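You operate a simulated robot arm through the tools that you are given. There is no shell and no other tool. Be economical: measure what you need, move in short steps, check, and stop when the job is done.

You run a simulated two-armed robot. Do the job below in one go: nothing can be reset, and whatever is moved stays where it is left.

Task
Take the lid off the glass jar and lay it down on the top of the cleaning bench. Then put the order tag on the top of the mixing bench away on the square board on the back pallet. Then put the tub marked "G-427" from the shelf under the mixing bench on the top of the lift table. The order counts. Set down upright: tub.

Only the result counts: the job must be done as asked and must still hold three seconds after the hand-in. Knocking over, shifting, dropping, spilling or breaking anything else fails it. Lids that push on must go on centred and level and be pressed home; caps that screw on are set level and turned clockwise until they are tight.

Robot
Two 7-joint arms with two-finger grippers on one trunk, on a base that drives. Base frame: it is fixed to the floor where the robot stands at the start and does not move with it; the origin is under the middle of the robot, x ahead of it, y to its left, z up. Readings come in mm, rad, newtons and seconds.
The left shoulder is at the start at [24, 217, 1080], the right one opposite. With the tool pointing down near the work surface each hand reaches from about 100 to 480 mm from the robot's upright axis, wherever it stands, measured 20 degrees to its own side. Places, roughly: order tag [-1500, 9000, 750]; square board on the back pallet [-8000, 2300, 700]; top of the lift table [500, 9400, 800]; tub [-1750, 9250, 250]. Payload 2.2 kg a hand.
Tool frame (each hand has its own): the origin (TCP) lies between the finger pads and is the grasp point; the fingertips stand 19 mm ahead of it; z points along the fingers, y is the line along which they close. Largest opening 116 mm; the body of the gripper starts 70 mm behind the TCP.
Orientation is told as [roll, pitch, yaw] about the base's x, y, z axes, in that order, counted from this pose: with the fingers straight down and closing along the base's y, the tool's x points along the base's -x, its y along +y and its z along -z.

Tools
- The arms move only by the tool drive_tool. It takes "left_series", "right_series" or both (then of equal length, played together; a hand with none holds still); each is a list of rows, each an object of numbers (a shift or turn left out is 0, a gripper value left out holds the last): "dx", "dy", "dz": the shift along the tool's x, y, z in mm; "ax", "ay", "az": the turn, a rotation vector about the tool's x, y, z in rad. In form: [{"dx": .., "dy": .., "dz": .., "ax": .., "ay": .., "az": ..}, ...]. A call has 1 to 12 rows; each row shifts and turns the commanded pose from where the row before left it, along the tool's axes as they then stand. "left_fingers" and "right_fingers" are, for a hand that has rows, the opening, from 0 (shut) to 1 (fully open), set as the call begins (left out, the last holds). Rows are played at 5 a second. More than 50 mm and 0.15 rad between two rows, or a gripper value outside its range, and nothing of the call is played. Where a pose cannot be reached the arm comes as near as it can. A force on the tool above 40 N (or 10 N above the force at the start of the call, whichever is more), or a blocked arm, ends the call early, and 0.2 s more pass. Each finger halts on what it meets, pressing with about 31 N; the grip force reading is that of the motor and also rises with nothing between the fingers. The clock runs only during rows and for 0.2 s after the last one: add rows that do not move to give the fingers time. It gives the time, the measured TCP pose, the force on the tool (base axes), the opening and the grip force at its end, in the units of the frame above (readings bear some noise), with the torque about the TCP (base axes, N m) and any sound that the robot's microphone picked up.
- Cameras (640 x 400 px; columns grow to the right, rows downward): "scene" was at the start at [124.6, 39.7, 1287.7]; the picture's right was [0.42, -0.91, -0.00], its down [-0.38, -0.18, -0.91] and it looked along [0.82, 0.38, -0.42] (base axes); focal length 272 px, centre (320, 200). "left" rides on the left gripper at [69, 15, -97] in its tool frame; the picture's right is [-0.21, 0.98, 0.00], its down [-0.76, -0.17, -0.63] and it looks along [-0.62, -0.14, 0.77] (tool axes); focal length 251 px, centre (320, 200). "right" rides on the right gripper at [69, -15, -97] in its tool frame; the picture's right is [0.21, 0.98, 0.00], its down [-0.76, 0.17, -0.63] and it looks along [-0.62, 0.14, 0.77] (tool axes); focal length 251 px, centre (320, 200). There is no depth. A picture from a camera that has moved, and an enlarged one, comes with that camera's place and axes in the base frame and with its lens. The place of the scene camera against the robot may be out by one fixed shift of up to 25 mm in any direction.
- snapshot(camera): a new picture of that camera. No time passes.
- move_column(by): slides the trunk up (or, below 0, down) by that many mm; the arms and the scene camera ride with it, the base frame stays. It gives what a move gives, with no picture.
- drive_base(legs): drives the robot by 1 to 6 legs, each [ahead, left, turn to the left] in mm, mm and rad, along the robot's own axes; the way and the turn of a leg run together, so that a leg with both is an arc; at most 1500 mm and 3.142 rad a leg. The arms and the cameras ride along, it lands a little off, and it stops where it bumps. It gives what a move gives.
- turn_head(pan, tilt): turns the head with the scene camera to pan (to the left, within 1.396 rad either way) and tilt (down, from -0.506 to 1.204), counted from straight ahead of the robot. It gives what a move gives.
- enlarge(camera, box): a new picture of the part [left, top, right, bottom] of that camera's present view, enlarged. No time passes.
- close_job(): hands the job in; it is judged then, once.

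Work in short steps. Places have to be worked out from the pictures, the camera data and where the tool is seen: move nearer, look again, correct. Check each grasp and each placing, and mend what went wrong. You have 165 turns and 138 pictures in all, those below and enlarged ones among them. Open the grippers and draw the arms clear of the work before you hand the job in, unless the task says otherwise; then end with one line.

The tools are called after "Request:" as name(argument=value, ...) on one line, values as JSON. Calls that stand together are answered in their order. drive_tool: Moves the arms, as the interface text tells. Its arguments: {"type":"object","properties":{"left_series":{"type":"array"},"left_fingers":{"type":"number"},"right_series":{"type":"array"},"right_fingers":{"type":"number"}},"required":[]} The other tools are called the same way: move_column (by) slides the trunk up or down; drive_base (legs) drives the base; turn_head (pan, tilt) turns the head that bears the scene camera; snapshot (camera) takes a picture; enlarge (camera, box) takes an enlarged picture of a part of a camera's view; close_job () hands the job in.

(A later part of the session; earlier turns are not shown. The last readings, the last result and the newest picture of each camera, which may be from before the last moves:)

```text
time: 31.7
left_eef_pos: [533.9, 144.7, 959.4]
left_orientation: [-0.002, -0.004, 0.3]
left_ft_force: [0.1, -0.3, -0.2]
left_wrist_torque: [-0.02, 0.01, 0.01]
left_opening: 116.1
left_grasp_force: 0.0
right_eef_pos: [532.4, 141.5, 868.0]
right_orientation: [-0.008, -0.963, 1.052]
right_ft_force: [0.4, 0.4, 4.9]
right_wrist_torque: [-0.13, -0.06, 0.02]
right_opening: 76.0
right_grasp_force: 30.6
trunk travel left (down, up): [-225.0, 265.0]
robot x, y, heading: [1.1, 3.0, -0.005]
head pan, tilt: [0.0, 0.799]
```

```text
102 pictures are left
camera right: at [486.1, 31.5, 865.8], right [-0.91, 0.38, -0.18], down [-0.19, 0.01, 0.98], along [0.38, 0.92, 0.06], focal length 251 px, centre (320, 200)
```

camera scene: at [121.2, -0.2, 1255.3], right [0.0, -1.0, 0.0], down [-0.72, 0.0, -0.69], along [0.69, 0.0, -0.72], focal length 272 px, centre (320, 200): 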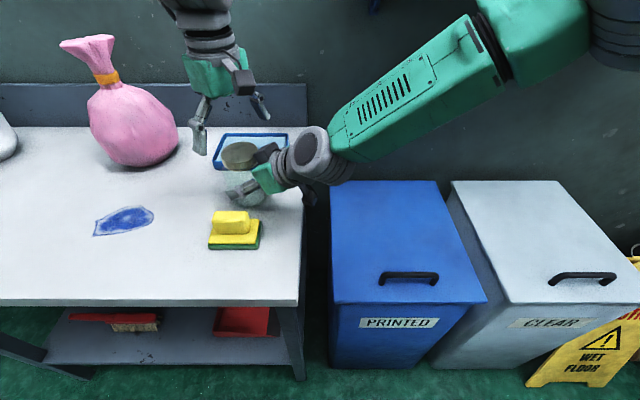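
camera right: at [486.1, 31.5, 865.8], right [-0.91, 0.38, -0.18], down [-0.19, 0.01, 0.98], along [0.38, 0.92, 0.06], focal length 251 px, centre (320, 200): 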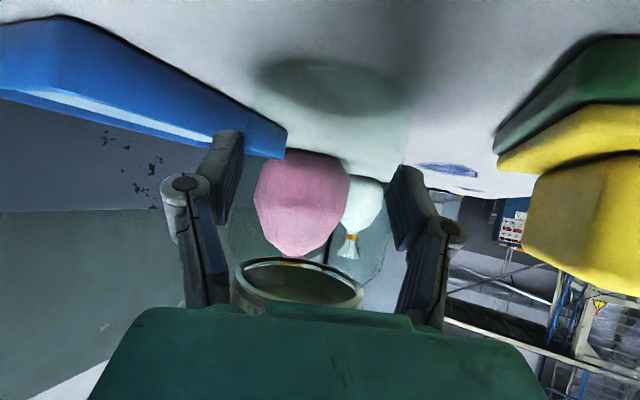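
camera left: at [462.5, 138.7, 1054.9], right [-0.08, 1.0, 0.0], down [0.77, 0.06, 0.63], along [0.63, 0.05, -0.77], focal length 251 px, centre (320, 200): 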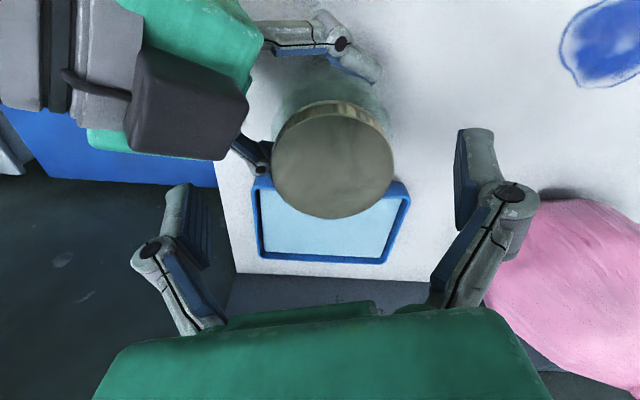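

Contact with the table has begun. I press a bit more to level it.

Request:
drive_tool(right_series=[{"dx": 1.23, "dz": 0.86}, {"dx": 1.23, "dz": 0.86}, {}, {}])

Request:
snapshot(camera="right")

Request:
snapshot(camera="left")

```text
time: 32.7
left_eef_pos: [531.2, 145.6, 960.0]
left_orientation: [-0.001, -0.005, 0.3]
left_ft_force: [-0.3, 0.3, -0.8]
left_wrist_torque: [0.02, 0.01, 0.0]
left_opening: 115.8
left_grasp_force: 0.1
right_eef_pos: [531.4, 142.6, 866.4]
right_orientation: [-0.009, -0.964, 1.056]
right_ft_force: [0.4, 6.7, 24.1]
right_wrist_torque: [-0.15, 0.07, -0.06]
right_opening: 76.3
right_grasp_force: 31.0
trunk travel left (down, up): [-225.0, 265.0]
robot x, y, heading: [3.0, 2.2, -0.004]
head pan, tilt: [0.0, 0.799]
```

```text
101 pictures are left
camera right: at [485.7, 32.0, 863.2], right [-0.91, 0.38, -0.18], down [-0.19, 0.01, 0.98], along [0.38, 0.92, 0.06], focal length 251 px, centre (320, 200)
```

right: 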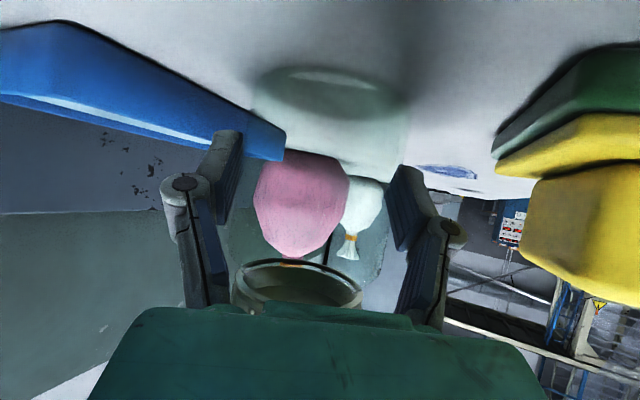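

```text
100 pictures are left
camera left: at [461.2, 139.1, 1055.7], right [-0.08, 1.0, 0.0], down [0.77, 0.07, 0.63], along [0.63, 0.05, -0.77], focal length 251 px, centre (320, 200)
```

left: 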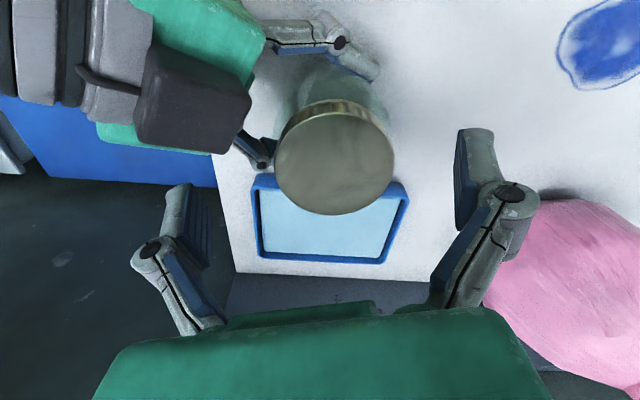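

The jar still leans slightly. I'll open the right hand so it settles flat, back off 4 mm, and grip again.

Request:
drive_tool(right_series=[{}, {}, {}], right_fingers=0.85)

Request:
drive_tool(right_series=[{"dz": -2}, {"dz": -2}, {"dx": -1.5}, {}])

Request:
snapshot(camera="right")

Request:
snapshot(camera="left")

```text
time: 33.5
left_eef_pos: [533.8, 145.9, 958.7]
left_orientation: [-0.001, -0.002, 0.3]
left_ft_force: [-0.2, 0.1, 0.7]
left_wrist_torque: [-0.04, -0.02, -0.01]
left_opening: 116.1
left_grasp_force: 0.1
right_eef_pos: [532.1, 141.7, 863.1]
right_orientation: [-0.004, -0.962, 1.05]
right_ft_force: [0.3, -0.9, 0.2]
right_wrist_torque: [-0.02, -0.03, -0.03]
right_opening: 98.7
right_grasp_force: 0.1
trunk travel left (down, up): [-225.0, 265.0]
robot x, y, heading: [-2.0, 0.5, -0.001]
head pan, tilt: [0.0, 0.799]
```

```text
time: 34.5
left_eef_pos: [533.2, 146.3, 958.6]
left_orientation: [-0.002, -0.002, 0.299]
left_ft_force: [0.1, -0.7, 0.3]
left_wrist_torque: [-0.01, -0.01, -0.01]
left_opening: 115.8
left_grasp_force: 0.1
right_eef_pos: [530.5, 139.1, 867.3]
right_orientation: [-0.005, -0.96, 1.05]
right_ft_force: [-0.1, -1.4, -0.3]
right_wrist_torque: [0.02, 0.01, -0.02]
right_opening: 98.8
right_grasp_force: 0.1
trunk travel left (down, up): [-225.0, 265.0]
robot x, y, heading: [0.8, 2.7, 0.001]
head pan, tilt: [0.0, 0.799]
```

```text
99 pictures are left
camera right: at [484.6, 29.0, 865.3], right [-0.91, 0.38, -0.18], down [-0.19, 0.01, 0.98], along [0.38, 0.92, 0.06], focal length 251 px, centre (320, 200)
```

right: 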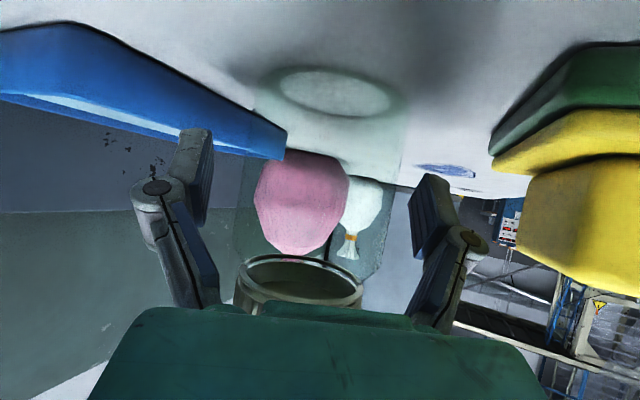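

```text
98 pictures are left
camera left: at [462.5, 138.6, 1055.0], right [-0.08, 1.0, 0.0], down [0.77, 0.07, 0.63], along [0.63, 0.05, -0.77], focal length 251 px, centre (320, 200)
```

left: 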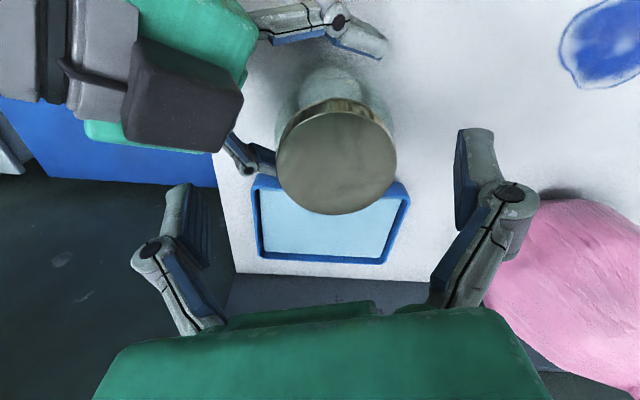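

The jar stands flat again, about 4 mm further back. I bring the right hand forward to centre on it and grip, and centre the left hand over the lid at yaw 0.3.

Request:
drive_tool(right_series=[{"dx": -1.5, "dy": 1, "dz": 4}, {"dx": -1.5, "dz": 4}, {}])

Request:
drive_tool(right_series=[{}, {}, {}, {}], right_fingers=0.5, left_series=[{"dx": -2, "dy": 3}, {"dx": -2, "dy": 3}, {}, {}])

Request:
snapshot(camera="left")

```text
time: 35.3
left_eef_pos: [534.1, 146.9, 958.1]
left_orientation: [-0.002, 0.0, 0.3]
left_ft_force: [0.2, 0.5, 0.4]
left_wrist_torque: [0.03, 0.01, -0.03]
left_opening: 116.0
left_grasp_force: 0.0
right_eef_pos: [533.5, 147.7, 863.9]
right_orientation: [-0.006, -0.961, 1.051]
right_ft_force: [-0.2, -0.6, -0.3]
right_wrist_torque: [-0.01, 0.01, -0.05]
right_opening: 98.6
right_grasp_force: 0.1
trunk travel left (down, up): [-225.0, 265.0]
robot x, y, heading: [-2.4, -2.8, -0.006]
head pan, tilt: [0.0, 0.799]
```

```text
time: 36.3
left_eef_pos: [535.0, 152.6, 959.4]
left_orientation: [-0.002, -0.002, 0.3]
left_ft_force: [-0.3, -0.2, -0.2]
left_wrist_torque: [0.0, 0.0, -0.01]
left_opening: 116.1
left_grasp_force: 0.1
right_eef_pos: [534.7, 147.9, 866.4]
right_orientation: [-0.004, -0.96, 1.05]
right_ft_force: [0.0, 0.6, -0.1]
right_wrist_torque: [-0.01, -0.06, -0.03]
right_opening: 76.9
right_grasp_force: 30.5
trunk travel left (down, up): [-225.0, 265.0]
robot x, y, heading: [-1.3, 2.9, 0.002]
head pan, tilt: [0.0, 0.799]
```

```text
97 pictures are left
camera left: at [464.4, 145.5, 1055.0], right [-0.08, 1.0, 0.0], down [0.77, 0.07, 0.63], along [0.63, 0.05, -0.77], focal length 251 px, centre (320, 200)
```

left: 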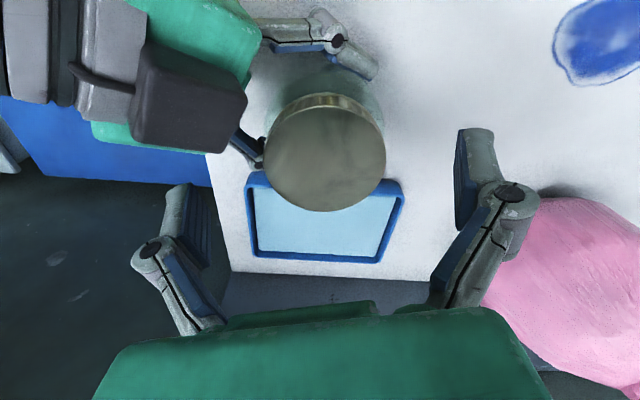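

I correct the left hand slightly, go down to the lid and grip.

Request:
drive_tool(left_series=[{"dx": 1, "dy": 1, "dz": 7}, {"dx": 1, "dz": 7}, {"dz": 6}, {}])

Request:
drive_tool(left_series=[{}, {}, {}, {}], left_fingers=0.45)

```text
time: 37.3
left_eef_pos: [531.8, 151.9, 939.3]
left_orientation: [-0.001, -0.003, 0.3]
left_ft_force: [0.0, -1.4, 0.3]
left_wrist_torque: [-0.06, 0.05, -0.02]
left_opening: 115.6
left_grasp_force: 0.0
right_eef_pos: [534.6, 147.1, 865.9]
right_orientation: [-0.004, -0.961, 1.051]
right_ft_force: [-1.0, -1.0, 0.2]
right_wrist_torque: [0.0, -0.05, -0.02]
right_opening: 76.6
right_grasp_force: 31.2
trunk travel left (down, up): [-225.0, 265.0]
robot x, y, heading: [2.0, 3.4, 0.004]
head pan, tilt: [0.0, 0.799]
```

```text
time: 38.3
left_eef_pos: [533.2, 153.5, 938.5]
left_orientation: [0.001, -0.002, 0.299]
left_ft_force: [0.9, 5.5, 2.4]
left_wrist_torque: [0.16, 0.02, 0.07]
left_opening: 65.7
left_grasp_force: 30.9
right_eef_pos: [533.8, 147.8, 864.8]
right_orientation: [-0.005, -0.962, 1.051]
right_ft_force: [-1.9, -5.4, 0.6]
right_wrist_torque: [0.16, -0.11, 0.0]
right_opening: 77.0
right_grasp_force: 31.2
trunk travel left (down, up): [-225.0, 265.0]
robot x, y, heading: [-1.3, 1.1, 0.001]
head pan, tilt: [0.0, 0.799]
```

Gripped with little strain. I turn anticlockwise by 0.2 rad and read the torque.

Request:
drive_tool(left_series=[{"dy": 0.8}, {"az": -0.07}, {"az": -0.07}, {"az": -0.07}])

Request:
drive_tool(left_series=[{"az": -0.1}, {"az": -0.1}, {"az": -0.1}, {"az": -0.1}])

Request:
snapshot(camera="left")

```text
time: 39.3
left_eef_pos: [533.0, 153.0, 939.0]
left_orientation: [0.001, 0.001, 0.51]
left_ft_force: [-0.7, -4.5, 2.1]
left_wrist_torque: [0.13, 0.02, -0.04]
left_opening: 65.8
left_grasp_force: 30.7
right_eef_pos: [533.3, 147.7, 866.2]
right_orientation: [-0.005, -0.96, 1.049]
right_ft_force: [0.8, 3.5, -0.8]
right_wrist_torque: [-0.54, -0.15, 0.02]
right_opening: 76.9
right_grasp_force: 31.1
trunk travel left (down, up): [-225.0, 265.0]
robot x, y, heading: [3.1, 1.2, -0.001]
head pan, tilt: [0.0, 0.799]
```

```text
time: 40.3
left_eef_pos: [532.9, 153.2, 937.9]
left_orientation: [-0.004, 0.0, 0.913]
left_ft_force: [4.5, -19.1, 2.9]
left_wrist_torque: [-0.42, -0.13, -0.1]
left_opening: 65.8
left_grasp_force: 31.2
right_eef_pos: [532.3, 148.3, 865.3]
right_orientation: [-0.002, -0.963, 1.054]
right_ft_force: [-4.4, 17.9, 0.1]
right_wrist_torque: [-0.95, -0.2, 0.11]
right_opening: 77.1
right_grasp_force: 30.9
trunk travel left (down, up): [-225.0, 265.0]
robot x, y, heading: [-1.0, 1.6, -0.0]
head pan, tilt: [0.0, 0.799]
```

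```text
96 pictures are left
camera left: at [478.6, 106.2, 1035.4], right [-0.64, 0.77, 0.0], down [0.59, 0.5, 0.63], along [0.49, 0.4, -0.77], focal length 251 px, centre (320, 200)
```

left: 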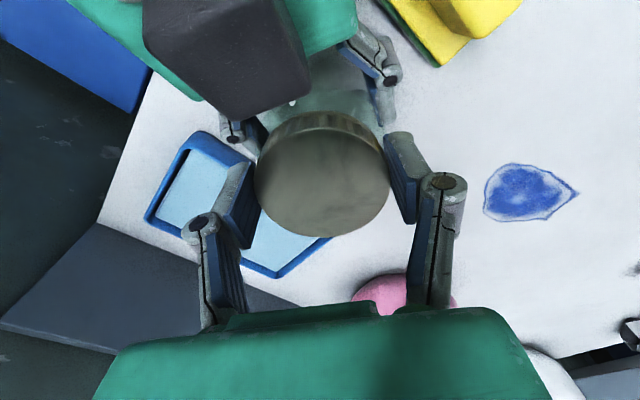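

The lid turns with very little torque, so it does unscrew. I'll do repeated strokes: release, turn back, re-grip centred a little further in x, then turn again.

Request:
drive_tool(left_series=[{"az": 0.05}, {}, {}, {"az": 0.13}, {"az": 0.13}, {"az": 0.13}, {"az": 0.13}, {"az": 0.13}, {"dx": -3, "dy": 0}, {}], left_fingers=0.75)

Request:
drive_tool(left_series=[{}, {}, {}], left_fingers=0.45)

Request:
drive_tool(left_series=[{"az": -0.1}, {"az": -0.1}, {"az": -0.1}, {"az": -0.1}, {"az": -0.1}, {"az": -0.1}, {"az": -0.1}])

Request:
snapshot(camera="right")

```text
time: 42.5
left_eef_pos: [536.4, 154.4, 938.3]
left_orientation: [-0.003, -0.001, 0.209]
left_ft_force: [-0.1, 0.2, -0.6]
left_wrist_torque: [0.03, 0.0, 0.0]
left_opening: 86.9
left_grasp_force: 0.0
right_eef_pos: [533.9, 148.1, 864.5]
right_orientation: [-0.004, -0.961, 1.049]
right_ft_force: [0.2, 0.0, -0.5]
right_wrist_torque: [0.06, 0.03, -0.01]
right_opening: 76.7
right_grasp_force: 30.8
trunk travel left (down, up): [-225.0, 265.0]
robot x, y, heading: [-1.3, 2.9, -0.003]
head pan, tilt: [0.0, 0.799]
```

```text
time: 43.3
left_eef_pos: [536.4, 154.3, 939.3]
left_orientation: [0.001, -0.003, 0.211]
left_ft_force: [1.4, 5.4, 0.3]
left_wrist_torque: [0.08, -0.06, -0.03]
left_opening: 64.9
left_grasp_force: 30.9
right_eef_pos: [534.1, 148.1, 865.1]
right_orientation: [-0.004, -0.959, 1.05]
right_ft_force: [-0.4, -5.1, 1.5]
right_wrist_torque: [0.38, 0.06, -0.01]
right_opening: 76.7
right_grasp_force: 30.6
trunk travel left (down, up): [-225.0, 265.0]
robot x, y, heading: [-0.2, 1.8, 0.006]
head pan, tilt: [0.0, 0.799]
```

```text
time: 44.9
left_eef_pos: [535.8, 153.7, 938.2]
left_orientation: [-0.001, -0.001, 0.914]
left_ft_force: [4.5, 0.7, 2.2]
left_wrist_torque: [0.18, -0.03, -0.06]
left_opening: 64.7
left_grasp_force: 30.9
right_eef_pos: [532.1, 148.2, 864.7]
right_orientation: [-0.003, -0.96, 1.05]
right_ft_force: [-3.7, -1.9, 0.2]
right_wrist_torque: [-0.11, -0.26, 0.05]
right_opening: 77.0
right_grasp_force: 30.7
trunk travel left (down, up): [-225.0, 265.0]
robot x, y, heading: [1.4, -0.3, 0.001]
head pan, tilt: [0.0, 0.799]
```

```text
95 pictures are left
camera right: at [487.4, 36.9, 863.2], right [-0.91, 0.38, -0.18], down [-0.19, 0.01, 0.98], along [0.38, 0.92, 0.06], focal length 251 px, centre (320, 200)
```

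right: 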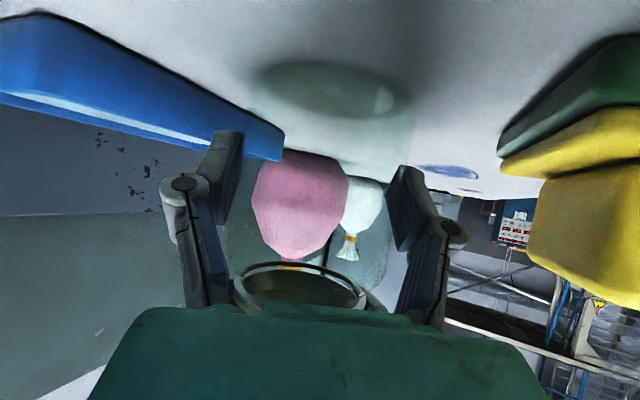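

Now well centred with small forces. I test with a gentle pull.

Request:
drive_tool(left_series=[{"dz": -2}, {"dz": -2}, {}])

```text
time: 45.7
left_eef_pos: [535.4, 153.9, 940.4]
left_orientation: [-0.002, -0.002, 0.911]
left_ft_force: [16.4, 4.9, -19.1]
left_wrist_torque: [0.17, -0.6, 0.01]
left_opening: 64.9
left_grasp_force: 30.9
right_eef_pos: [533.7, 148.7, 865.8]
right_orientation: [-0.007, -0.963, 1.053]
right_ft_force: [-17.0, -3.8, 16.6]
right_wrist_torque: [0.22, -0.62, 0.05]
right_opening: 77.0
right_grasp_force: 30.5
trunk travel left (down, up): [-225.0, 265.0]
robot x, y, heading: [1.9, 3.0, 0.002]
head pan, tilt: [0.0, 0.799]
```

Still held by the thread. I ease off and run three more strokes.

Request:
drive_tool(left_series=[{"dz": 3.5}, {}])

Request:
drive_tool(left_series=[{}, {}, {"az": 0.14}, {"az": 0.14}, {"az": 0.14}, {"az": 0.14}, {"az": 0.14}, {}], left_fingers=0.75)

Request:
drive_tool(left_series=[{}, {}, {}, {"az": -0.14}, {"az": -0.14}, {"az": -0.14}, {"az": -0.14}, {"az": -0.14}, {}], left_fingers=0.45)

Request:
drive_tool(left_series=[{}, {}, {"az": 0.14}, {"az": 0.14}, {"az": 0.14}, {"az": 0.14}, {"az": 0.14}, {}], left_fingers=0.75)

Request:
drive_tool(left_series=[{}, {}, {}, {"az": -0.14}, {"az": -0.14}, {"az": -0.14}, {"az": -0.14}, {"az": -0.14}, {}], left_fingers=0.45)

Request:
drive_tool(left_series=[{"dz": -2}, {"dz": -2}, {}])

Request:
snapshot(camera="right")

```text
time: 46.3
left_eef_pos: [536.1, 153.9, 938.7]
left_orientation: [-0.004, 0.001, 0.911]
left_ft_force: [9.3, -2.0, -2.2]
left_wrist_torque: [-0.02, -0.08, -0.02]
left_opening: 64.8
left_grasp_force: 30.6
right_eef_pos: [534.9, 147.9, 865.9]
right_orientation: [-0.005, -0.959, 1.05]
right_ft_force: [-8.8, 3.0, 5.3]
right_wrist_torque: [0.06, -0.47, 0.06]
right_opening: 77.0
right_grasp_force: 30.6
trunk travel left (down, up): [-225.0, 265.0]
robot x, y, heading: [-1.5, -1.8, -0.0]
head pan, tilt: [0.0, 0.799]
```

```text
time: 48.1
left_eef_pos: [536.2, 154.0, 938.9]
left_orientation: [-0.001, -0.003, 0.211]
left_ft_force: [0.6, 1.2, 0.7]
left_wrist_torque: [-0.01, 0.01, -0.01]
left_opening: 86.9
left_grasp_force: 0.0
right_eef_pos: [534.4, 147.7, 864.6]
right_orientation: [-0.005, -0.96, 1.051]
right_ft_force: [-0.2, -1.2, -0.5]
right_wrist_torque: [0.02, 0.08, 0.03]
right_opening: 76.9
right_grasp_force: 30.6
trunk travel left (down, up): [-225.0, 265.0]
robot x, y, heading: [1.8, -2.3, 0.002]
head pan, tilt: [0.0, 0.799]
```

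```text
time: 50.1
left_eef_pos: [536.1, 153.3, 938.6]
left_orientation: [-0.003, -0.001, 0.912]
left_ft_force: [2.1, -0.7, 6.1]
left_wrist_torque: [-0.04, -0.02, -0.02]
left_opening: 65.9
left_grasp_force: 30.8
right_eef_pos: [534.2, 147.2, 865.0]
right_orientation: [-0.003, -0.96, 1.05]
right_ft_force: [-0.8, -0.8, -0.9]
right_wrist_torque: [0.01, -0.03, 0.0]
right_opening: 76.8
right_grasp_force: 30.6
trunk travel left (down, up): [-225.0, 265.0]
robot x, y, heading: [-2.3, -3.6, -0.001]
head pan, tilt: [0.0, 0.799]
```

```text
time: 51.9
left_eef_pos: [536.0, 154.4, 939.1]
left_orientation: [-0.003, -0.001, 0.21]
left_ft_force: [0.7, 0.8, 0.7]
left_wrist_torque: [-0.01, 0.01, 0.01]
left_opening: 87.1
left_grasp_force: 0.0
right_eef_pos: [533.2, 147.5, 864.9]
right_orientation: [-0.006, -0.96, 1.05]
right_ft_force: [-0.4, -0.1, 0.4]
right_wrist_torque: [-0.05, 0.04, 0.0]
right_opening: 76.5
right_grasp_force: 31.6
trunk travel left (down, up): [-225.0, 265.0]
robot x, y, heading: [-3.6, -1.8, -0.003]
head pan, tilt: [0.0, 0.799]
```

```text
time: 53.9
left_eef_pos: [535.4, 154.2, 939.6]
left_orientation: [-0.002, -0.002, 0.914]
left_ft_force: [3.5, 2.4, 2.1]
left_wrist_torque: [-0.01, -0.09, 0.03]
left_opening: 65.4
left_grasp_force: 31.2
right_eef_pos: [533.8, 147.0, 864.3]
right_orientation: [-0.006, -0.96, 1.05]
right_ft_force: [-3.7, -1.2, 0.7]
right_wrist_torque: [0.16, -0.03, -0.01]
right_opening: 77.2
right_grasp_force: 30.9
trunk travel left (down, up): [-225.0, 265.0]
robot x, y, heading: [0.7, 0.7, 0.002]
head pan, tilt: [0.0, 0.799]
```

```text
time: 54.7
left_eef_pos: [535.4, 154.7, 942.2]
left_orientation: [-0.002, -0.002, 0.91]
left_ft_force: [16.0, 5.0, -22.2]
left_wrist_torque: [0.04, -0.73, 0.0]
left_opening: 65.3
left_grasp_force: 30.8
right_eef_pos: [534.3, 149.0, 867.0]
right_orientation: [-0.007, -0.963, 1.054]
right_ft_force: [-16.2, -4.5, 20.3]
right_wrist_torque: [0.43, -0.54, 0.11]
right_opening: 76.7
right_grasp_force: 30.9
trunk travel left (down, up): [-225.0, 265.0]
robot x, y, heading: [-2.5, 2.2, 0.004]
head pan, tilt: [0.0, 0.799]
```

```text
94 pictures are left
camera right: at [488.2, 37.8, 864.5], right [-0.91, 0.38, -0.18], down [-0.19, 0.01, 0.98], along [0.38, 0.92, 0.06], focal length 251 px, centre (320, 200)
```

right: 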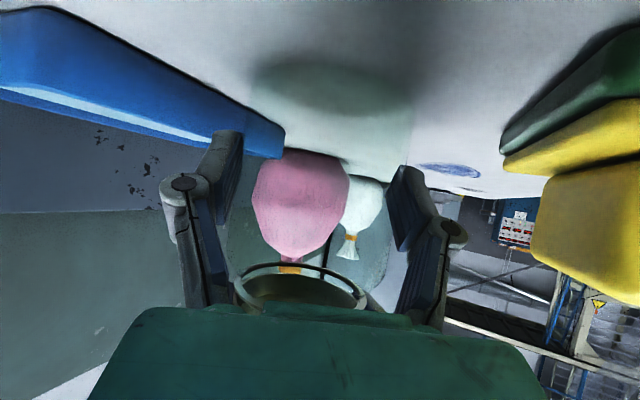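

About 2.75 rad turned so far. I look closely for a growing gap between jar rim and lid.

Request:
enlarge(camera="right", box=[210, 230, 410, 330])

Request:
enlarge(camera="scene", box=[200, 110, 320, 210])

```text
3.20 times, centred on (310, 280) of right
camera zoom: at [488.2, 37.8, 864.5], right [-0.91, 0.38, -0.18], down [-0.19, 0.01, 0.98], along [0.38, 0.92, 0.06], focal length 805 px, centre (352, -56)
```

zoom: 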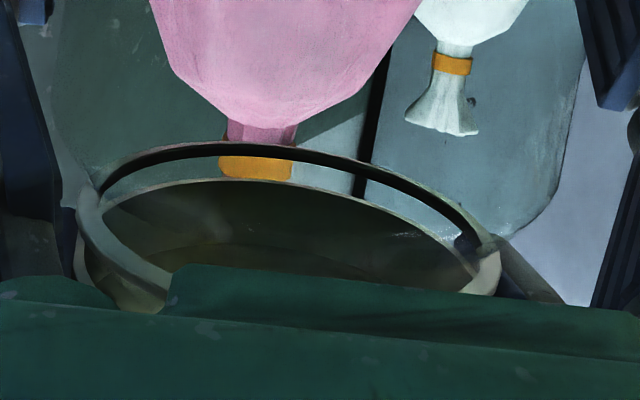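

```text
4.00 times, centred on (260, 160) of scene
camera zoom: at [122.4, 0.3, 1255.1], right [0.0, -1.0, 0.0], down [-0.72, 0.0, -0.69], along [0.69, 0.0, -0.72], focal length 1087 px, centre (560, 360)
```

zoom: 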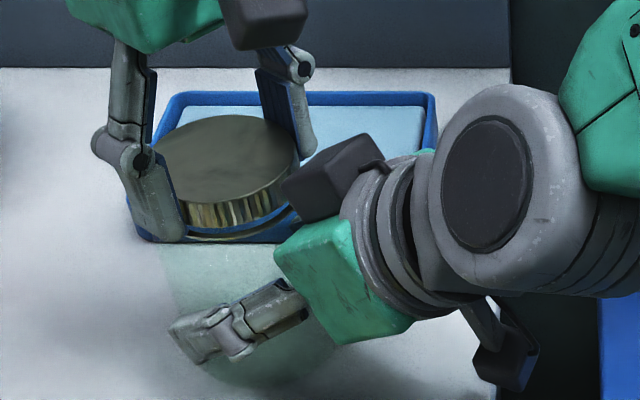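

A clear gap has opened between the jar's collar and the lid, so it is unscrewing. I carry on with three more strokes.

Request:
drive_tool(left_series=[{"dz": 2.5}, {}])

Request:
drive_tool(left_series=[{}, {}, {"az": 0.14}, {"az": 0.14}, {"az": 0.14}, {"az": 0.14}, {"az": 0.14}, {}], left_fingers=0.75)

Request:
drive_tool(left_series=[{}, {}, {}, {"az": -0.14}, {"az": -0.14}, {"az": -0.14}, {"az": -0.14}, {"az": -0.14}, {}], left_fingers=0.45)

Request:
drive_tool(left_series=[{}, {}, {"az": 0.14}, {"az": 0.14}, {"az": 0.14}, {"az": 0.14}, {"az": 0.14}, {}], left_fingers=0.75)

Request:
drive_tool(left_series=[{}, {}, {}, {"az": -0.14}, {"az": -0.14}, {"az": -0.14}, {"az": -0.14}, {"az": -0.14}, {}], left_fingers=0.45)

Request:
drive_tool(left_series=[{"dz": -2}, {"dz": -2}, {}])

Request:
enlarge(camera="right", box=[210, 230, 410, 330])

```text
time: 55.3
left_eef_pos: [536.5, 154.1, 940.4]
left_orientation: [-0.001, 0.0, 0.911]
left_ft_force: [12.4, 1.6, -15.3]
left_wrist_torque: [-0.11, -0.25, -0.01]
left_opening: 65.0
left_grasp_force: 31.2
right_eef_pos: [535.4, 149.3, 865.5]
right_orientation: [-0.006, -0.96, 1.051]
right_ft_force: [-13.3, -1.1, 12.7]
right_wrist_torque: [0.26, -0.78, 0.09]
right_opening: 76.9
right_grasp_force: 30.8
trunk travel left (down, up): [-225.0, 265.0]
robot x, y, heading: [-1.4, 4.8, 0.003]
head pan, tilt: [0.0, 0.799]
```

```text
time: 57.1
left_eef_pos: [536.3, 153.8, 940.9]
left_orientation: [-0.001, -0.002, 0.21]
left_ft_force: [0.1, -1.2, 0.4]
left_wrist_torque: [-0.01, 0.02, -0.03]
left_opening: 87.0
left_grasp_force: 0.1
right_eef_pos: [533.2, 148.0, 865.7]
right_orientation: [-0.005, -0.96, 1.05]
right_ft_force: [-0.5, -1.1, -1.2]
right_wrist_torque: [-0.01, 0.06, 0.02]
right_opening: 76.7
right_grasp_force: 30.3
trunk travel left (down, up): [-225.0, 265.0]
robot x, y, heading: [-0.2, -0.1, 0.001]
head pan, tilt: [0.0, 0.799]
```

```text
time: 59.1
left_eef_pos: [536.2, 153.7, 940.1]
left_orientation: [0.001, -0.001, 0.912]
left_ft_force: [2.1, 4.2, 2.8]
left_wrist_torque: [-0.08, -0.28, -0.01]
left_opening: 65.4
left_grasp_force: 30.5
right_eef_pos: [534.8, 147.8, 864.2]
right_orientation: [-0.004, -0.96, 1.051]
right_ft_force: [-2.9, -5.5, -3.9]
right_wrist_torque: [0.41, 0.06, -0.01]
right_opening: 76.9
right_grasp_force: 30.9
trunk travel left (down, up): [-225.0, 265.0]
robot x, y, heading: [1.3, 2.7, 0.004]
head pan, tilt: [0.0, 0.799]
```

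```text
time: 60.9
left_eef_pos: [534.9, 155.1, 940.7]
left_orientation: [-0.002, -0.001, 0.209]
left_ft_force: [0.5, 0.7, 0.5]
left_wrist_torque: [-0.01, 0.01, 0.0]
left_opening: 86.8
left_grasp_force: 0.1
right_eef_pos: [533.9, 147.1, 865.6]
right_orientation: [-0.004, -0.959, 1.05]
right_ft_force: [0.7, -0.2, -2.8]
right_wrist_torque: [0.0, -0.01, 0.01]
right_opening: 76.7
right_grasp_force: 30.7
trunk travel left (down, up): [-225.0, 265.0]
robot x, y, heading: [0.2, 1.9, 0.003]
head pan, tilt: [0.0, 0.799]
```

```text
time: 62.9
left_eef_pos: [535.7, 153.8, 940.8]
left_orientation: [-0.003, 0.002, 0.914]
left_ft_force: [2.5, -2.4, 0.9]
left_wrist_torque: [-0.26, -0.36, 0.02]
left_opening: 65.3
left_grasp_force: 30.7
right_eef_pos: [533.3, 147.8, 863.5]
right_orientation: [-0.006, -0.961, 1.052]
right_ft_force: [-3.3, 1.3, -2.9]
right_wrist_torque: [0.18, 0.18, 0.02]
right_opening: 77.0
right_grasp_force: 30.8
trunk travel left (down, up): [-225.0, 265.0]
robot x, y, heading: [0.2, 3.3, 0.001]
head pan, tilt: [0.0, 0.799]
```

```text
time: 63.7
left_eef_pos: [535.7, 155.9, 943.1]
left_orientation: [-0.002, -0.001, 0.912]
left_ft_force: [16.8, 3.5, -23.8]
left_wrist_torque: [-0.03, -0.8, 0.0]
left_opening: 65.3
left_grasp_force: 30.6
right_eef_pos: [534.2, 150.0, 866.3]
right_orientation: [-0.007, -0.964, 1.055]
right_ft_force: [-16.6, -2.7, 20.3]
right_wrist_torque: [0.44, -0.57, 0.1]
right_opening: 77.1
right_grasp_force: 31.2
trunk travel left (down, up): [-225.0, 265.0]
robot x, y, heading: [1.8, -1.8, -0.002]
head pan, tilt: [0.0, 0.799]
```

```text
3.20 times, centred on (310, 280) of right
camera zoom: at [488.2, 37.8, 864.6], right [-0.91, 0.38, -0.18], down [-0.19, 0.01, 0.98], along [0.38, 0.92, 0.06], focal length 805 px, centre (352, -56)
```

zoom: 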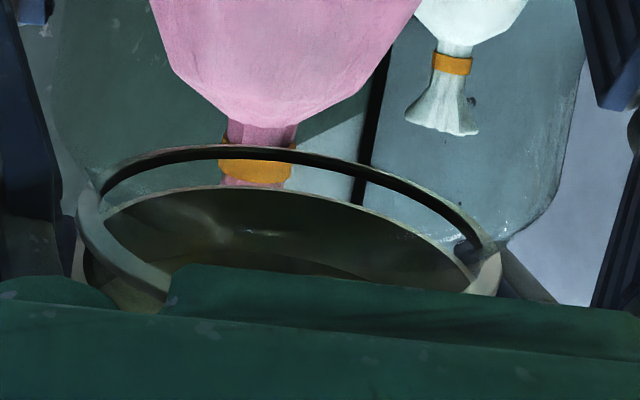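

The gap keeps growing slowly, at about 4.1 rad turned. I run three more strokes before the next test pull.

Request:
drive_tool(left_series=[{"dz": 3}, {}])

Request:
drive_tool(left_series=[{}, {}, {"az": 0.14}, {"az": 0.14}, {"az": 0.14}, {"az": 0.14}, {"az": 0.14}, {}], left_fingers=0.75)

Request:
drive_tool(left_series=[{}, {}, {}, {"az": -0.14}, {"az": -0.14}, {"az": -0.14}, {"az": -0.14}, {"az": -0.14}, {}], left_fingers=0.45)

Request:
drive_tool(left_series=[{}, {}, {"az": 0.14}, {"az": 0.14}, {"az": 0.14}, {"az": 0.14}, {"az": 0.14}, {}], left_fingers=0.75)

Request:
drive_tool(left_series=[{}, {}, {}, {"az": -0.14}, {"az": -0.14}, {"az": -0.14}, {"az": -0.14}, {"az": -0.14}, {}], left_fingers=0.45)

Request:
drive_tool(left_series=[{}, {}, {"az": 0.14}, {"az": 0.14}, {"az": 0.14}, {"az": 0.14}, {"az": 0.14}, {}], left_fingers=0.75)

Request:
drive_tool(left_series=[{}, {}, {}, {"az": -0.14}, {"az": -0.14}, {"az": -0.14}, {"az": -0.14}, {"az": -0.14}, {}], left_fingers=0.45)

Request:
drive_tool(left_series=[{"dz": -2}, {"dz": -2}, {}])

Request:
enlarge(camera="right", box=[210, 230, 410, 330])

```text
time: 64.3
left_eef_pos: [536.2, 154.0, 942.5]
left_orientation: [-0.002, -0.001, 0.911]
left_ft_force: [11.7, -1.4, -12.3]
left_wrist_torque: [-0.08, -0.2, 0.0]
left_opening: 65.5
left_grasp_force: 31.5
right_eef_pos: [533.9, 147.0, 865.2]
right_orientation: [-0.004, -0.96, 1.051]
right_ft_force: [-11.4, 2.4, 10.4]
right_wrist_torque: [0.06, -0.71, 0.13]
right_opening: 76.9
right_grasp_force: 31.1
trunk travel left (down, up): [-225.0, 265.0]
robot x, y, heading: [0.6, 0.5, -0.002]
head pan, tilt: [0.0, 0.799]
```

```text
time: 66.1
left_eef_pos: [535.3, 155.1, 942.1]
left_orientation: [-0.002, -0.002, 0.209]
left_ft_force: [-0.6, 0.0, -0.7]
left_wrist_torque: [0.03, 0.01, 0.0]
left_opening: 86.7
left_grasp_force: 0.0
right_eef_pos: [533.4, 148.1, 865.1]
right_orientation: [-0.006, -0.961, 1.052]
right_ft_force: [-0.3, 0.6, -2.9]
right_wrist_torque: [-0.02, -0.01, -0.03]
right_opening: 76.7
right_grasp_force: 30.6
trunk travel left (down, up): [-225.0, 265.0]
robot x, y, heading: [-1.8, 1.3, 0.001]
head pan, tilt: [0.0, 0.799]
```

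```text
time: 68.1
left_eef_pos: [534.9, 155.6, 942.2]
left_orientation: [-0.001, 0.0, 0.912]
left_ft_force: [-0.8, 0.5, 0.4]
left_wrist_torque: [0.0, -0.01, 0.01]
left_opening: 65.3
left_grasp_force: 31.2
right_eef_pos: [534.0, 148.6, 865.9]
right_orientation: [-0.005, -0.958, 1.052]
right_ft_force: [0.2, 0.9, -2.0]
right_wrist_torque: [0.0, -0.03, 0.03]
right_opening: 76.8
right_grasp_force: 31.2
trunk travel left (down, up): [-225.0, 265.0]
robot x, y, heading: [-1.5, 2.1, -0.002]
head pan, tilt: [0.0, 0.799]
```

```text
time: 69.9
left_eef_pos: [535.5, 155.4, 941.5]
left_orientation: [-0.003, -0.001, 0.209]
left_ft_force: [0.2, -0.5, -0.1]
left_wrist_torque: [0.02, -0.01, 0.01]
left_opening: 87.0
left_grasp_force: 0.1
right_eef_pos: [533.6, 147.8, 865.6]
right_orientation: [-0.005, -0.96, 1.05]
right_ft_force: [-0.5, -0.3, -3.5]
right_wrist_torque: [-0.04, 0.02, -0.02]
right_opening: 76.8
right_grasp_force: 30.7
trunk travel left (down, up): [-225.0, 265.0]
robot x, y, heading: [4.2, -4.2, 0.002]
head pan, tilt: [0.0, 0.799]
```

```text
time: 71.9
left_eef_pos: [536.9, 154.5, 941.1]
left_orientation: [-0.003, -0.001, 0.913]
left_ft_force: [2.1, 0.2, 0.2]
left_wrist_torque: [0.0, -0.03, -0.04]
left_opening: 65.7
left_grasp_force: 31.2
right_eef_pos: [534.4, 147.7, 865.4]
right_orientation: [-0.006, -0.96, 1.051]
right_ft_force: [-2.6, -1.0, -2.2]
right_wrist_torque: [0.05, -0.17, 0.01]
right_opening: 76.5
right_grasp_force: 30.9
trunk travel left (down, up): [-225.0, 265.0]
robot x, y, heading: [2.0, 1.4, 0.004]
head pan, tilt: [0.0, 0.799]
```

```text
time: 73.7
left_eef_pos: [536.0, 153.6, 942.3]
left_orientation: [-0.003, -0.003, 0.211]
left_ft_force: [-0.3, -0.5, -0.9]
left_wrist_torque: [0.0, -0.03, -0.02]
left_opening: 87.1
left_grasp_force: 0.0
right_eef_pos: [533.7, 148.4, 865.2]
right_orientation: [-0.007, -0.96, 1.052]
right_ft_force: [-0.6, -0.1, -2.2]
right_wrist_torque: [-0.03, 0.01, 0.01]
right_opening: 76.7
right_grasp_force: 30.8
trunk travel left (down, up): [-225.0, 265.0]
robot x, y, heading: [0.7, 2.3, -0.0]
head pan, tilt: [0.0, 0.799]
```

```text
time: 75.7
left_eef_pos: [535.3, 155.4, 942.8]
left_orientation: [-0.004, 0.001, 0.914]
left_ft_force: [1.0, 0.0, -0.1]
left_wrist_torque: [-0.01, 0.02, 0.01]
left_opening: 64.9
left_grasp_force: 30.9
right_eef_pos: [534.0, 148.0, 866.0]
right_orientation: [-0.006, -0.96, 1.051]
right_ft_force: [0.7, -0.2, -3.1]
right_wrist_torque: [-0.05, 0.01, 0.01]
right_opening: 76.8
right_grasp_force: 30.7
trunk travel left (down, up): [-225.0, 265.0]
robot x, y, heading: [-0.1, 5.1, 0.002]
head pan, tilt: [0.0, 0.799]
```

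```text
time: 76.5
left_eef_pos: [535.0, 153.6, 944.8]
left_orientation: [-0.003, 0.002, 0.91]
left_ft_force: [-0.9, 0.6, 0.2]
left_wrist_torque: [0.01, 0.01, 0.0]
left_opening: 64.6
left_grasp_force: 31.4
right_eef_pos: [534.1, 148.0, 865.3]
right_orientation: [-0.004, -0.959, 1.05]
right_ft_force: [-0.7, 0.8, -2.8]
right_wrist_torque: [-0.01, 0.02, -0.03]
right_opening: 76.9
right_grasp_force: 31.0
trunk travel left (down, up): [-225.0, 265.0]
robot x, y, heading: [1.6, 1.0, -0.001]
head pan, tilt: [0.0, 0.799]
```

```text
3.20 times, centred on (310, 280) of right
camera zoom: at [488.1, 36.8, 863.1], right [-0.91, 0.38, -0.18], down [-0.19, 0.01, 0.98], along [0.38, 0.92, 0.06], focal length 805 px, centre (352, -56)
```

zoom: 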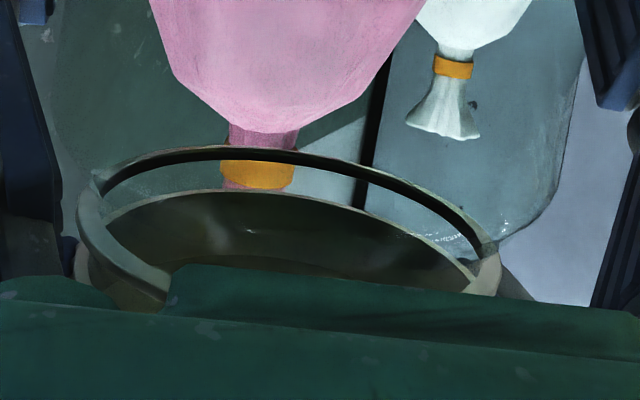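

This time the pull meets no resistance, so the lid is free. I lift it clear.

Request:
drive_tool(left_series=[{"dz": -5}, {"dz": -10}, {"dz": -15}, {"dz": -30}, {"dz": -40}, {"dz": -40}, {}])

Request:
snapshot(camera="scene")

Request:
snapshot(camera="left")

```text
time: 78.1
left_eef_pos: [536.3, 154.2, 1086.2]
left_orientation: [-0.003, 0.0, 0.911]
left_ft_force: [-0.9, 0.2, -0.3]
left_wrist_torque: [0.04, 0.03, 0.02]
left_opening: 64.9
left_grasp_force: 30.6
right_eef_pos: [534.4, 147.9, 864.4]
right_orientation: [-0.004, -0.961, 1.05]
right_ft_force: [1.1, 0.1, -1.9]
right_wrist_torque: [-0.06, 0.05, 0.0]
right_opening: 76.7
right_grasp_force: 30.8
trunk travel left (down, up): [-225.0, 265.0]
robot x, y, heading: [1.7, -0.6, -0.002]
head pan, tilt: [0.0, 0.799]
```

```text
89 pictures are left
camera scene: at [122.5, 0.4, 1255.1], right [0.0, -1.0, 0.0], down [-0.72, 0.0, -0.69], along [0.69, 0.0, -0.72], focal length 272 px, centre (320, 200)
```

scene: 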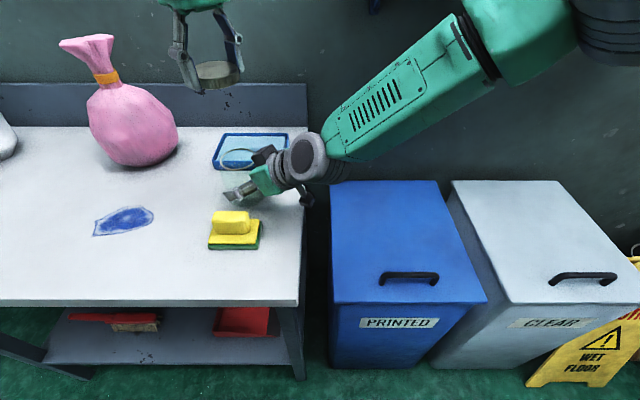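

```text
88 pictures are left
camera left: at [481.8, 108.5, 1182.2], right [-0.64, 0.77, 0.0], down [0.59, 0.5, 0.63], along [0.49, 0.4, -0.77], focal length 251 px, centre (320, 200)
```

left: 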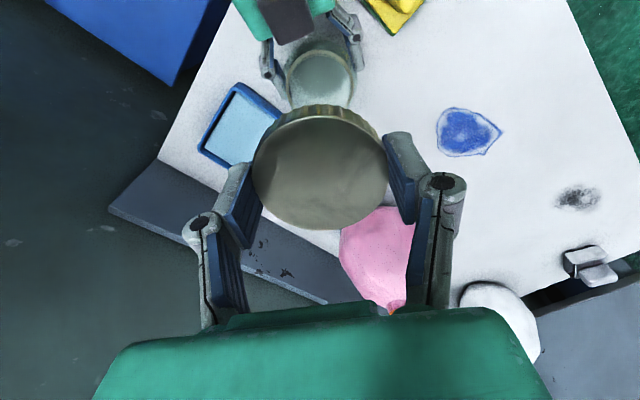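

The lid is off and in the left hand. I set the jar down with the right hand in small steps and watch the force.

Request:
drive_tool(right_series=[{"dx": 0.82, "dz": 0.57}, {"dx": 0.82, "dz": 0.57}, {}, {}])

Request:
snapshot(camera="right")

```text
time: 79.1
left_eef_pos: [534.4, 154.6, 1086.3]
left_orientation: [-0.001, -0.002, 0.911]
left_ft_force: [0.4, -0.4, 0.1]
left_wrist_torque: [-0.01, 0.01, 0.03]
left_opening: 64.6
left_grasp_force: 31.1
right_eef_pos: [534.7, 146.6, 864.2]
right_orientation: [-0.006, -0.964, 1.052]
right_ft_force: [-0.4, 0.4, 11.3]
right_wrist_torque: [-0.1, 0.31, -0.02]
right_opening: 76.6
right_grasp_force: 31.5
trunk travel left (down, up): [-225.0, 265.0]
robot x, y, heading: [1.0, 1.7, -0.002]
head pan, tilt: [0.0, 0.799]
```

```text
87 pictures are left
camera right: at [487.9, 36.8, 862.5], right [-0.91, 0.38, -0.18], down [-0.19, 0.01, 0.98], along [0.38, 0.92, 0.06], focal length 251 px, centre (320, 200)
```

right: 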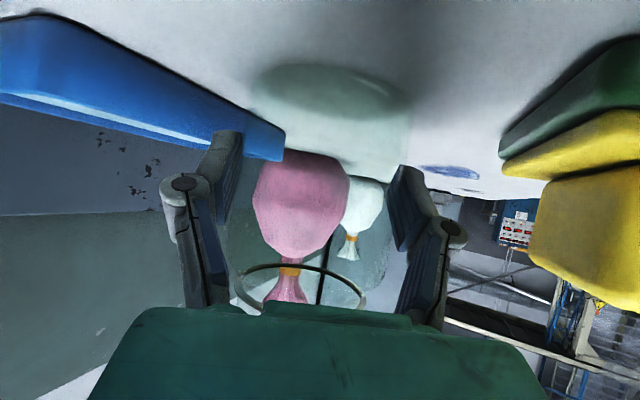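

The jar rests on the table. I release it and draw the right hand back along its approach line.

Request:
drive_tool(right_series=[{}, {}, {}, {}], right_fingers=0.9)

Request:
snapshot(camera="right")

Request:
drive_tool(right_series=[{"dz": -20}, {"dz": -35}, {"dz": -40}, {"dz": -40}, {"dz": -40}, {"dz": -40}, {"dz": -40}, {}])

Request:
snapshot(camera="scene")

```text
time: 80.1
left_eef_pos: [535.5, 155.0, 1086.2]
left_orientation: [-0.002, 0.0, 0.911]
left_ft_force: [-0.2, -0.7, -0.2]
left_wrist_torque: [0.01, -0.01, -0.03]
left_opening: 64.6
left_grasp_force: 31.2
right_eef_pos: [533.2, 147.5, 863.9]
right_orientation: [-0.005, -0.958, 1.05]
right_ft_force: [0.2, 0.3, -0.1]
right_wrist_torque: [-0.03, 0.02, 0.01]
right_opening: 104.2
right_grasp_force: 0.1
trunk travel left (down, up): [-225.0, 265.0]
robot x, y, heading: [1.9, 2.1, -0.0]
head pan, tilt: [0.0, 0.799]
```

```text
86 pictures are left
camera right: at [487.8, 36.9, 861.1], right [-0.91, 0.38, -0.18], down [-0.19, 0.01, 0.98], along [0.38, 0.92, 0.06], focal length 251 px, centre (320, 200)
```

right: 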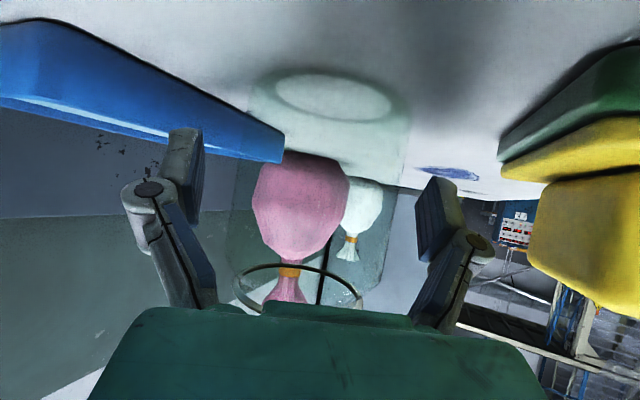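

```text
time: 81.9
left_eef_pos: [537.3, 153.1, 1085.5]
left_orientation: [0.0, -0.002, 0.911]
left_ft_force: [0.2, 0.7, 0.0]
left_wrist_torque: [-0.01, 0.03, 0.02]
left_opening: 64.7
left_grasp_force: 31.1
right_eef_pos: [429.5, -33.1, 1009.6]
right_orientation: [-0.001, -0.961, 1.049]
right_ft_force: [-0.1, 0.1, 0.4]
right_wrist_torque: [0.01, 0.05, 0.01]
right_opening: 104.6
right_grasp_force: 0.1
trunk travel left (down, up): [-225.0, 265.0]
robot x, y, heading: [-1.3, -0.6, 0.002]
head pan, tilt: [0.0, 0.799]
```

```text
85 pictures are left
camera scene: at [121.9, -2.4, 1255.1], right [0.0, -1.0, 0.0], down [-0.72, 0.0, -0.69], along [0.69, 0.0, -0.72], focal length 272 px, centre (320, 200)
```

scene: 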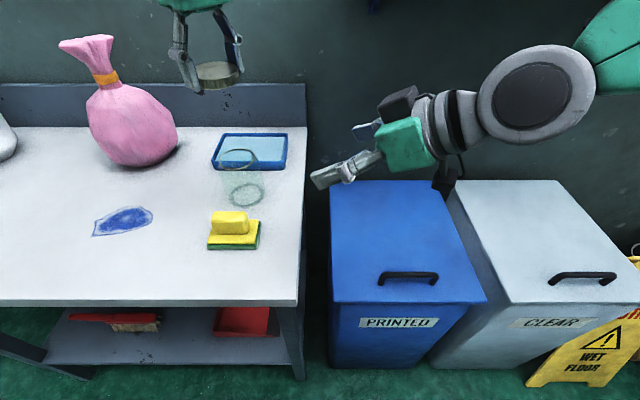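

The jar stands upright and uncapped. I carry the lid over the free patch at about [485, 275] and lower it near the bench top.

Request:
drive_tool(left_series=[{"dx": -16, "dy": 28.6}, {"dx": -16, "dy": 28.6}, {"dx": -16, "dy": 28.6}, {"dx": -16, "dy": 28.6}, {"dz": 40}, {"dz": 40}, {"dz": 40}, {"dz": 40}, {"dz": 40}, {}])

Request:
snapshot(camera="scene")

Request:
snapshot(camera="left")

```text
time: 84.1
left_eef_pos: [483.6, 274.0, 885.3]
left_orientation: [-0.005, -0.001, 0.912]
left_ft_force: [1.0, -0.5, 0.0]
left_wrist_torque: [0.05, 0.0, -0.02]
left_opening: 64.7
left_grasp_force: 31.2
right_eef_pos: [427.8, -33.4, 1010.1]
right_orientation: [-0.006, -0.963, 1.052]
right_ft_force: [-0.5, 0.3, 0.7]
right_wrist_torque: [0.01, 0.01, -0.02]
right_opening: 104.4
right_grasp_force: 0.0
trunk travel left (down, up): [-225.0, 265.0]
robot x, y, heading: [1.2, 2.3, -0.003]
head pan, tilt: [0.0, 0.799]
```

```text
84 pictures are left
camera scene: at [120.6, -0.4, 1255.4], right [0.0, -1.0, 0.0], down [-0.72, 0.0, -0.69], along [0.69, 0.0, -0.72], focal length 272 px, centre (320, 200)
```

scene: 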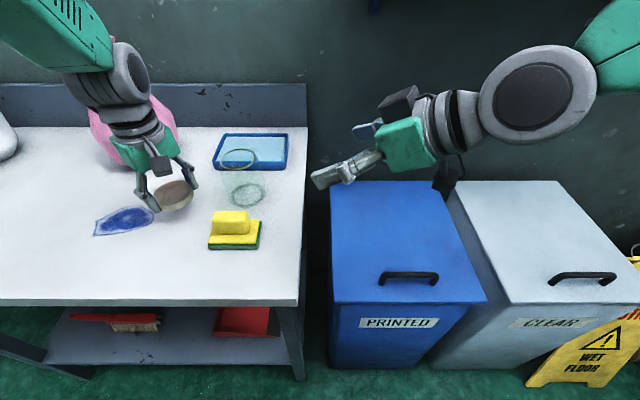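

```text
83 pictures are left
camera left: at [429.5, 227.6, 982.5], right [-0.64, 0.77, 0.0], down [0.59, 0.5, 0.63], along [0.49, 0.4, -0.77], focal length 251 px, centre (320, 200)
```

left: 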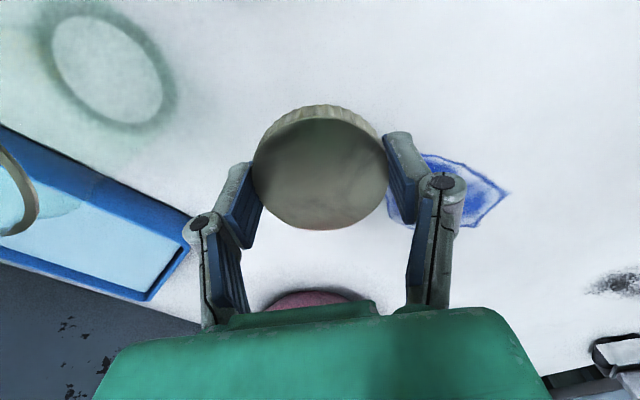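

Clear below. I descend in small steps until the lid touches.

Request:
drive_tool(left_series=[{"dz": 15}, {"dz": 10}, {"dz": 4}, {"dz": 3}, {}])

```text
time: 85.3
left_eef_pos: [485.3, 274.7, 854.1]
left_orientation: [-0.002, 0.0, 0.911]
left_ft_force: [0.1, -1.2, 0.3]
left_wrist_torque: [0.02, 0.0, 0.04]
left_opening: 64.5
left_grasp_force: 31.5
right_eef_pos: [429.2, -33.3, 1009.4]
right_orientation: [-0.005, -0.962, 1.05]
right_ft_force: [-0.1, 1.1, -0.3]
right_wrist_torque: [0.01, 0.01, 0.01]
right_opening: 104.4
right_grasp_force: 0.1
trunk travel left (down, up): [-225.0, 265.0]
robot x, y, heading: [-3.5, 4.0, -0.001]
head pan, tilt: [0.0, 0.799]
```

No contact yet; I continue in 2 mm steps.

Request:
drive_tool(left_series=[{"dz": 2}, {"dz": 2}, {"dz": 2}, {}])

Request:
drive_tool(left_series=[{"dz": 1.5}, {"dz": 1.5}, {}])

Request:
enlarge(camera="scene", box=[120, 140, 240, 230])

```text
time: 86.3
left_eef_pos: [486.2, 274.2, 847.5]
left_orientation: [-0.002, -0.002, 0.911]
left_ft_force: [0.5, -0.2, -0.7]
left_wrist_torque: [0.0, -0.02, 0.01]
left_opening: 64.9
left_grasp_force: 30.9
right_eef_pos: [428.2, -33.3, 1009.4]
right_orientation: [-0.004, -0.96, 1.051]
right_ft_force: [0.0, 0.0, -0.3]
right_wrist_torque: [-0.03, 0.01, -0.02]
right_opening: 104.0
right_grasp_force: 0.1
trunk travel left (down, up): [-225.0, 265.0]
robot x, y, heading: [6.4, 2.2, -0.001]
head pan, tilt: [0.0, 0.799]
```

```text
time: 87.1
left_eef_pos: [484.1, 275.0, 844.7]
left_orientation: [-0.001, 0.0, 0.911]
left_ft_force: [0.9, 0.3, 0.3]
left_wrist_torque: [0.01, -0.03, -0.01]
left_opening: 64.6
left_grasp_force: 30.6
right_eef_pos: [428.6, -32.7, 1009.7]
right_orientation: [-0.005, -0.961, 1.05]
right_ft_force: [0.6, -0.3, 0.3]
right_wrist_torque: [-0.04, -0.02, -0.01]
right_opening: 104.3
right_grasp_force: 0.1
trunk travel left (down, up): [-225.0, 265.0]
robot x, y, heading: [-0.6, 2.3, -0.003]
head pan, tilt: [0.0, 0.799]
```

```text
4.44 times, centred on (180, 185) of scene
camera zoom: at [121.2, -0.6, 1255.3], right [0.0, -1.0, 0.0], down [-0.72, 0.0, -0.69], along [0.69, 0.0, -0.72], focal length 1208 px, centre (942, 267)
```

zoom: 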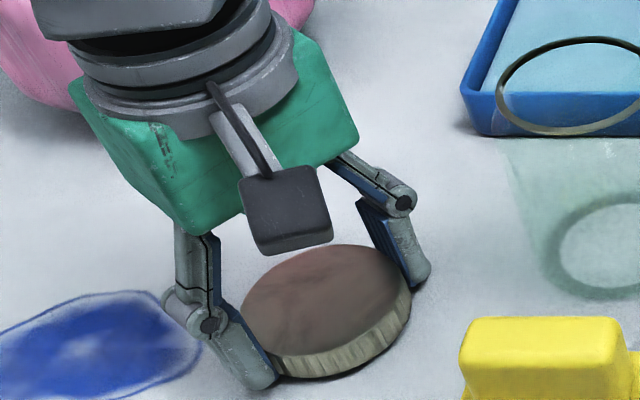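

Nearly down. I continue until the force rises.

Request:
drive_tool(left_series=[{"dz": 1.5}, {"dz": 1.5}, {}])

Request:
drive_tool(left_series=[{"dz": 1}, {"dz": 1}, {}])

```text
time: 87.9
left_eef_pos: [484.1, 274.4, 842.0]
left_orientation: [-0.001, -0.001, 0.912]
left_ft_force: [0.1, 0.5, 0.7]
left_wrist_torque: [0.03, 0.0, 0.0]
left_opening: 64.8
left_grasp_force: 30.9
right_eef_pos: [429.4, -33.8, 1008.8]
right_orientation: [-0.005, -0.961, 1.051]
right_ft_force: [-0.4, -0.5, -0.4]
right_wrist_torque: [-0.02, 0.0, 0.03]
right_opening: 104.4
right_grasp_force: 0.0
trunk travel left (down, up): [-225.0, 265.0]
robot x, y, heading: [-0.7, 3.0, -0.001]
head pan, tilt: [0.0, 0.799]
```

```text
time: 88.7
left_eef_pos: [484.1, 274.5, 841.1]
left_orientation: [0.0, -0.003, 0.91]
left_ft_force: [-1.0, 0.6, 4.1]
left_wrist_torque: [-0.12, 0.08, -0.04]
left_opening: 64.5
left_grasp_force: 31.2
right_eef_pos: [428.6, -33.3, 1010.4]
right_orientation: [-0.005, -0.961, 1.049]
right_ft_force: [-0.6, -0.4, 0.2]
right_wrist_torque: [0.0, -0.02, 0.0]
right_opening: 104.4
right_grasp_force: 0.1
trunk travel left (down, up): [-225.0, 265.0]
robot x, y, heading: [-2.7, 1.9, -0.0]
head pan, tilt: [0.0, 0.799]
```

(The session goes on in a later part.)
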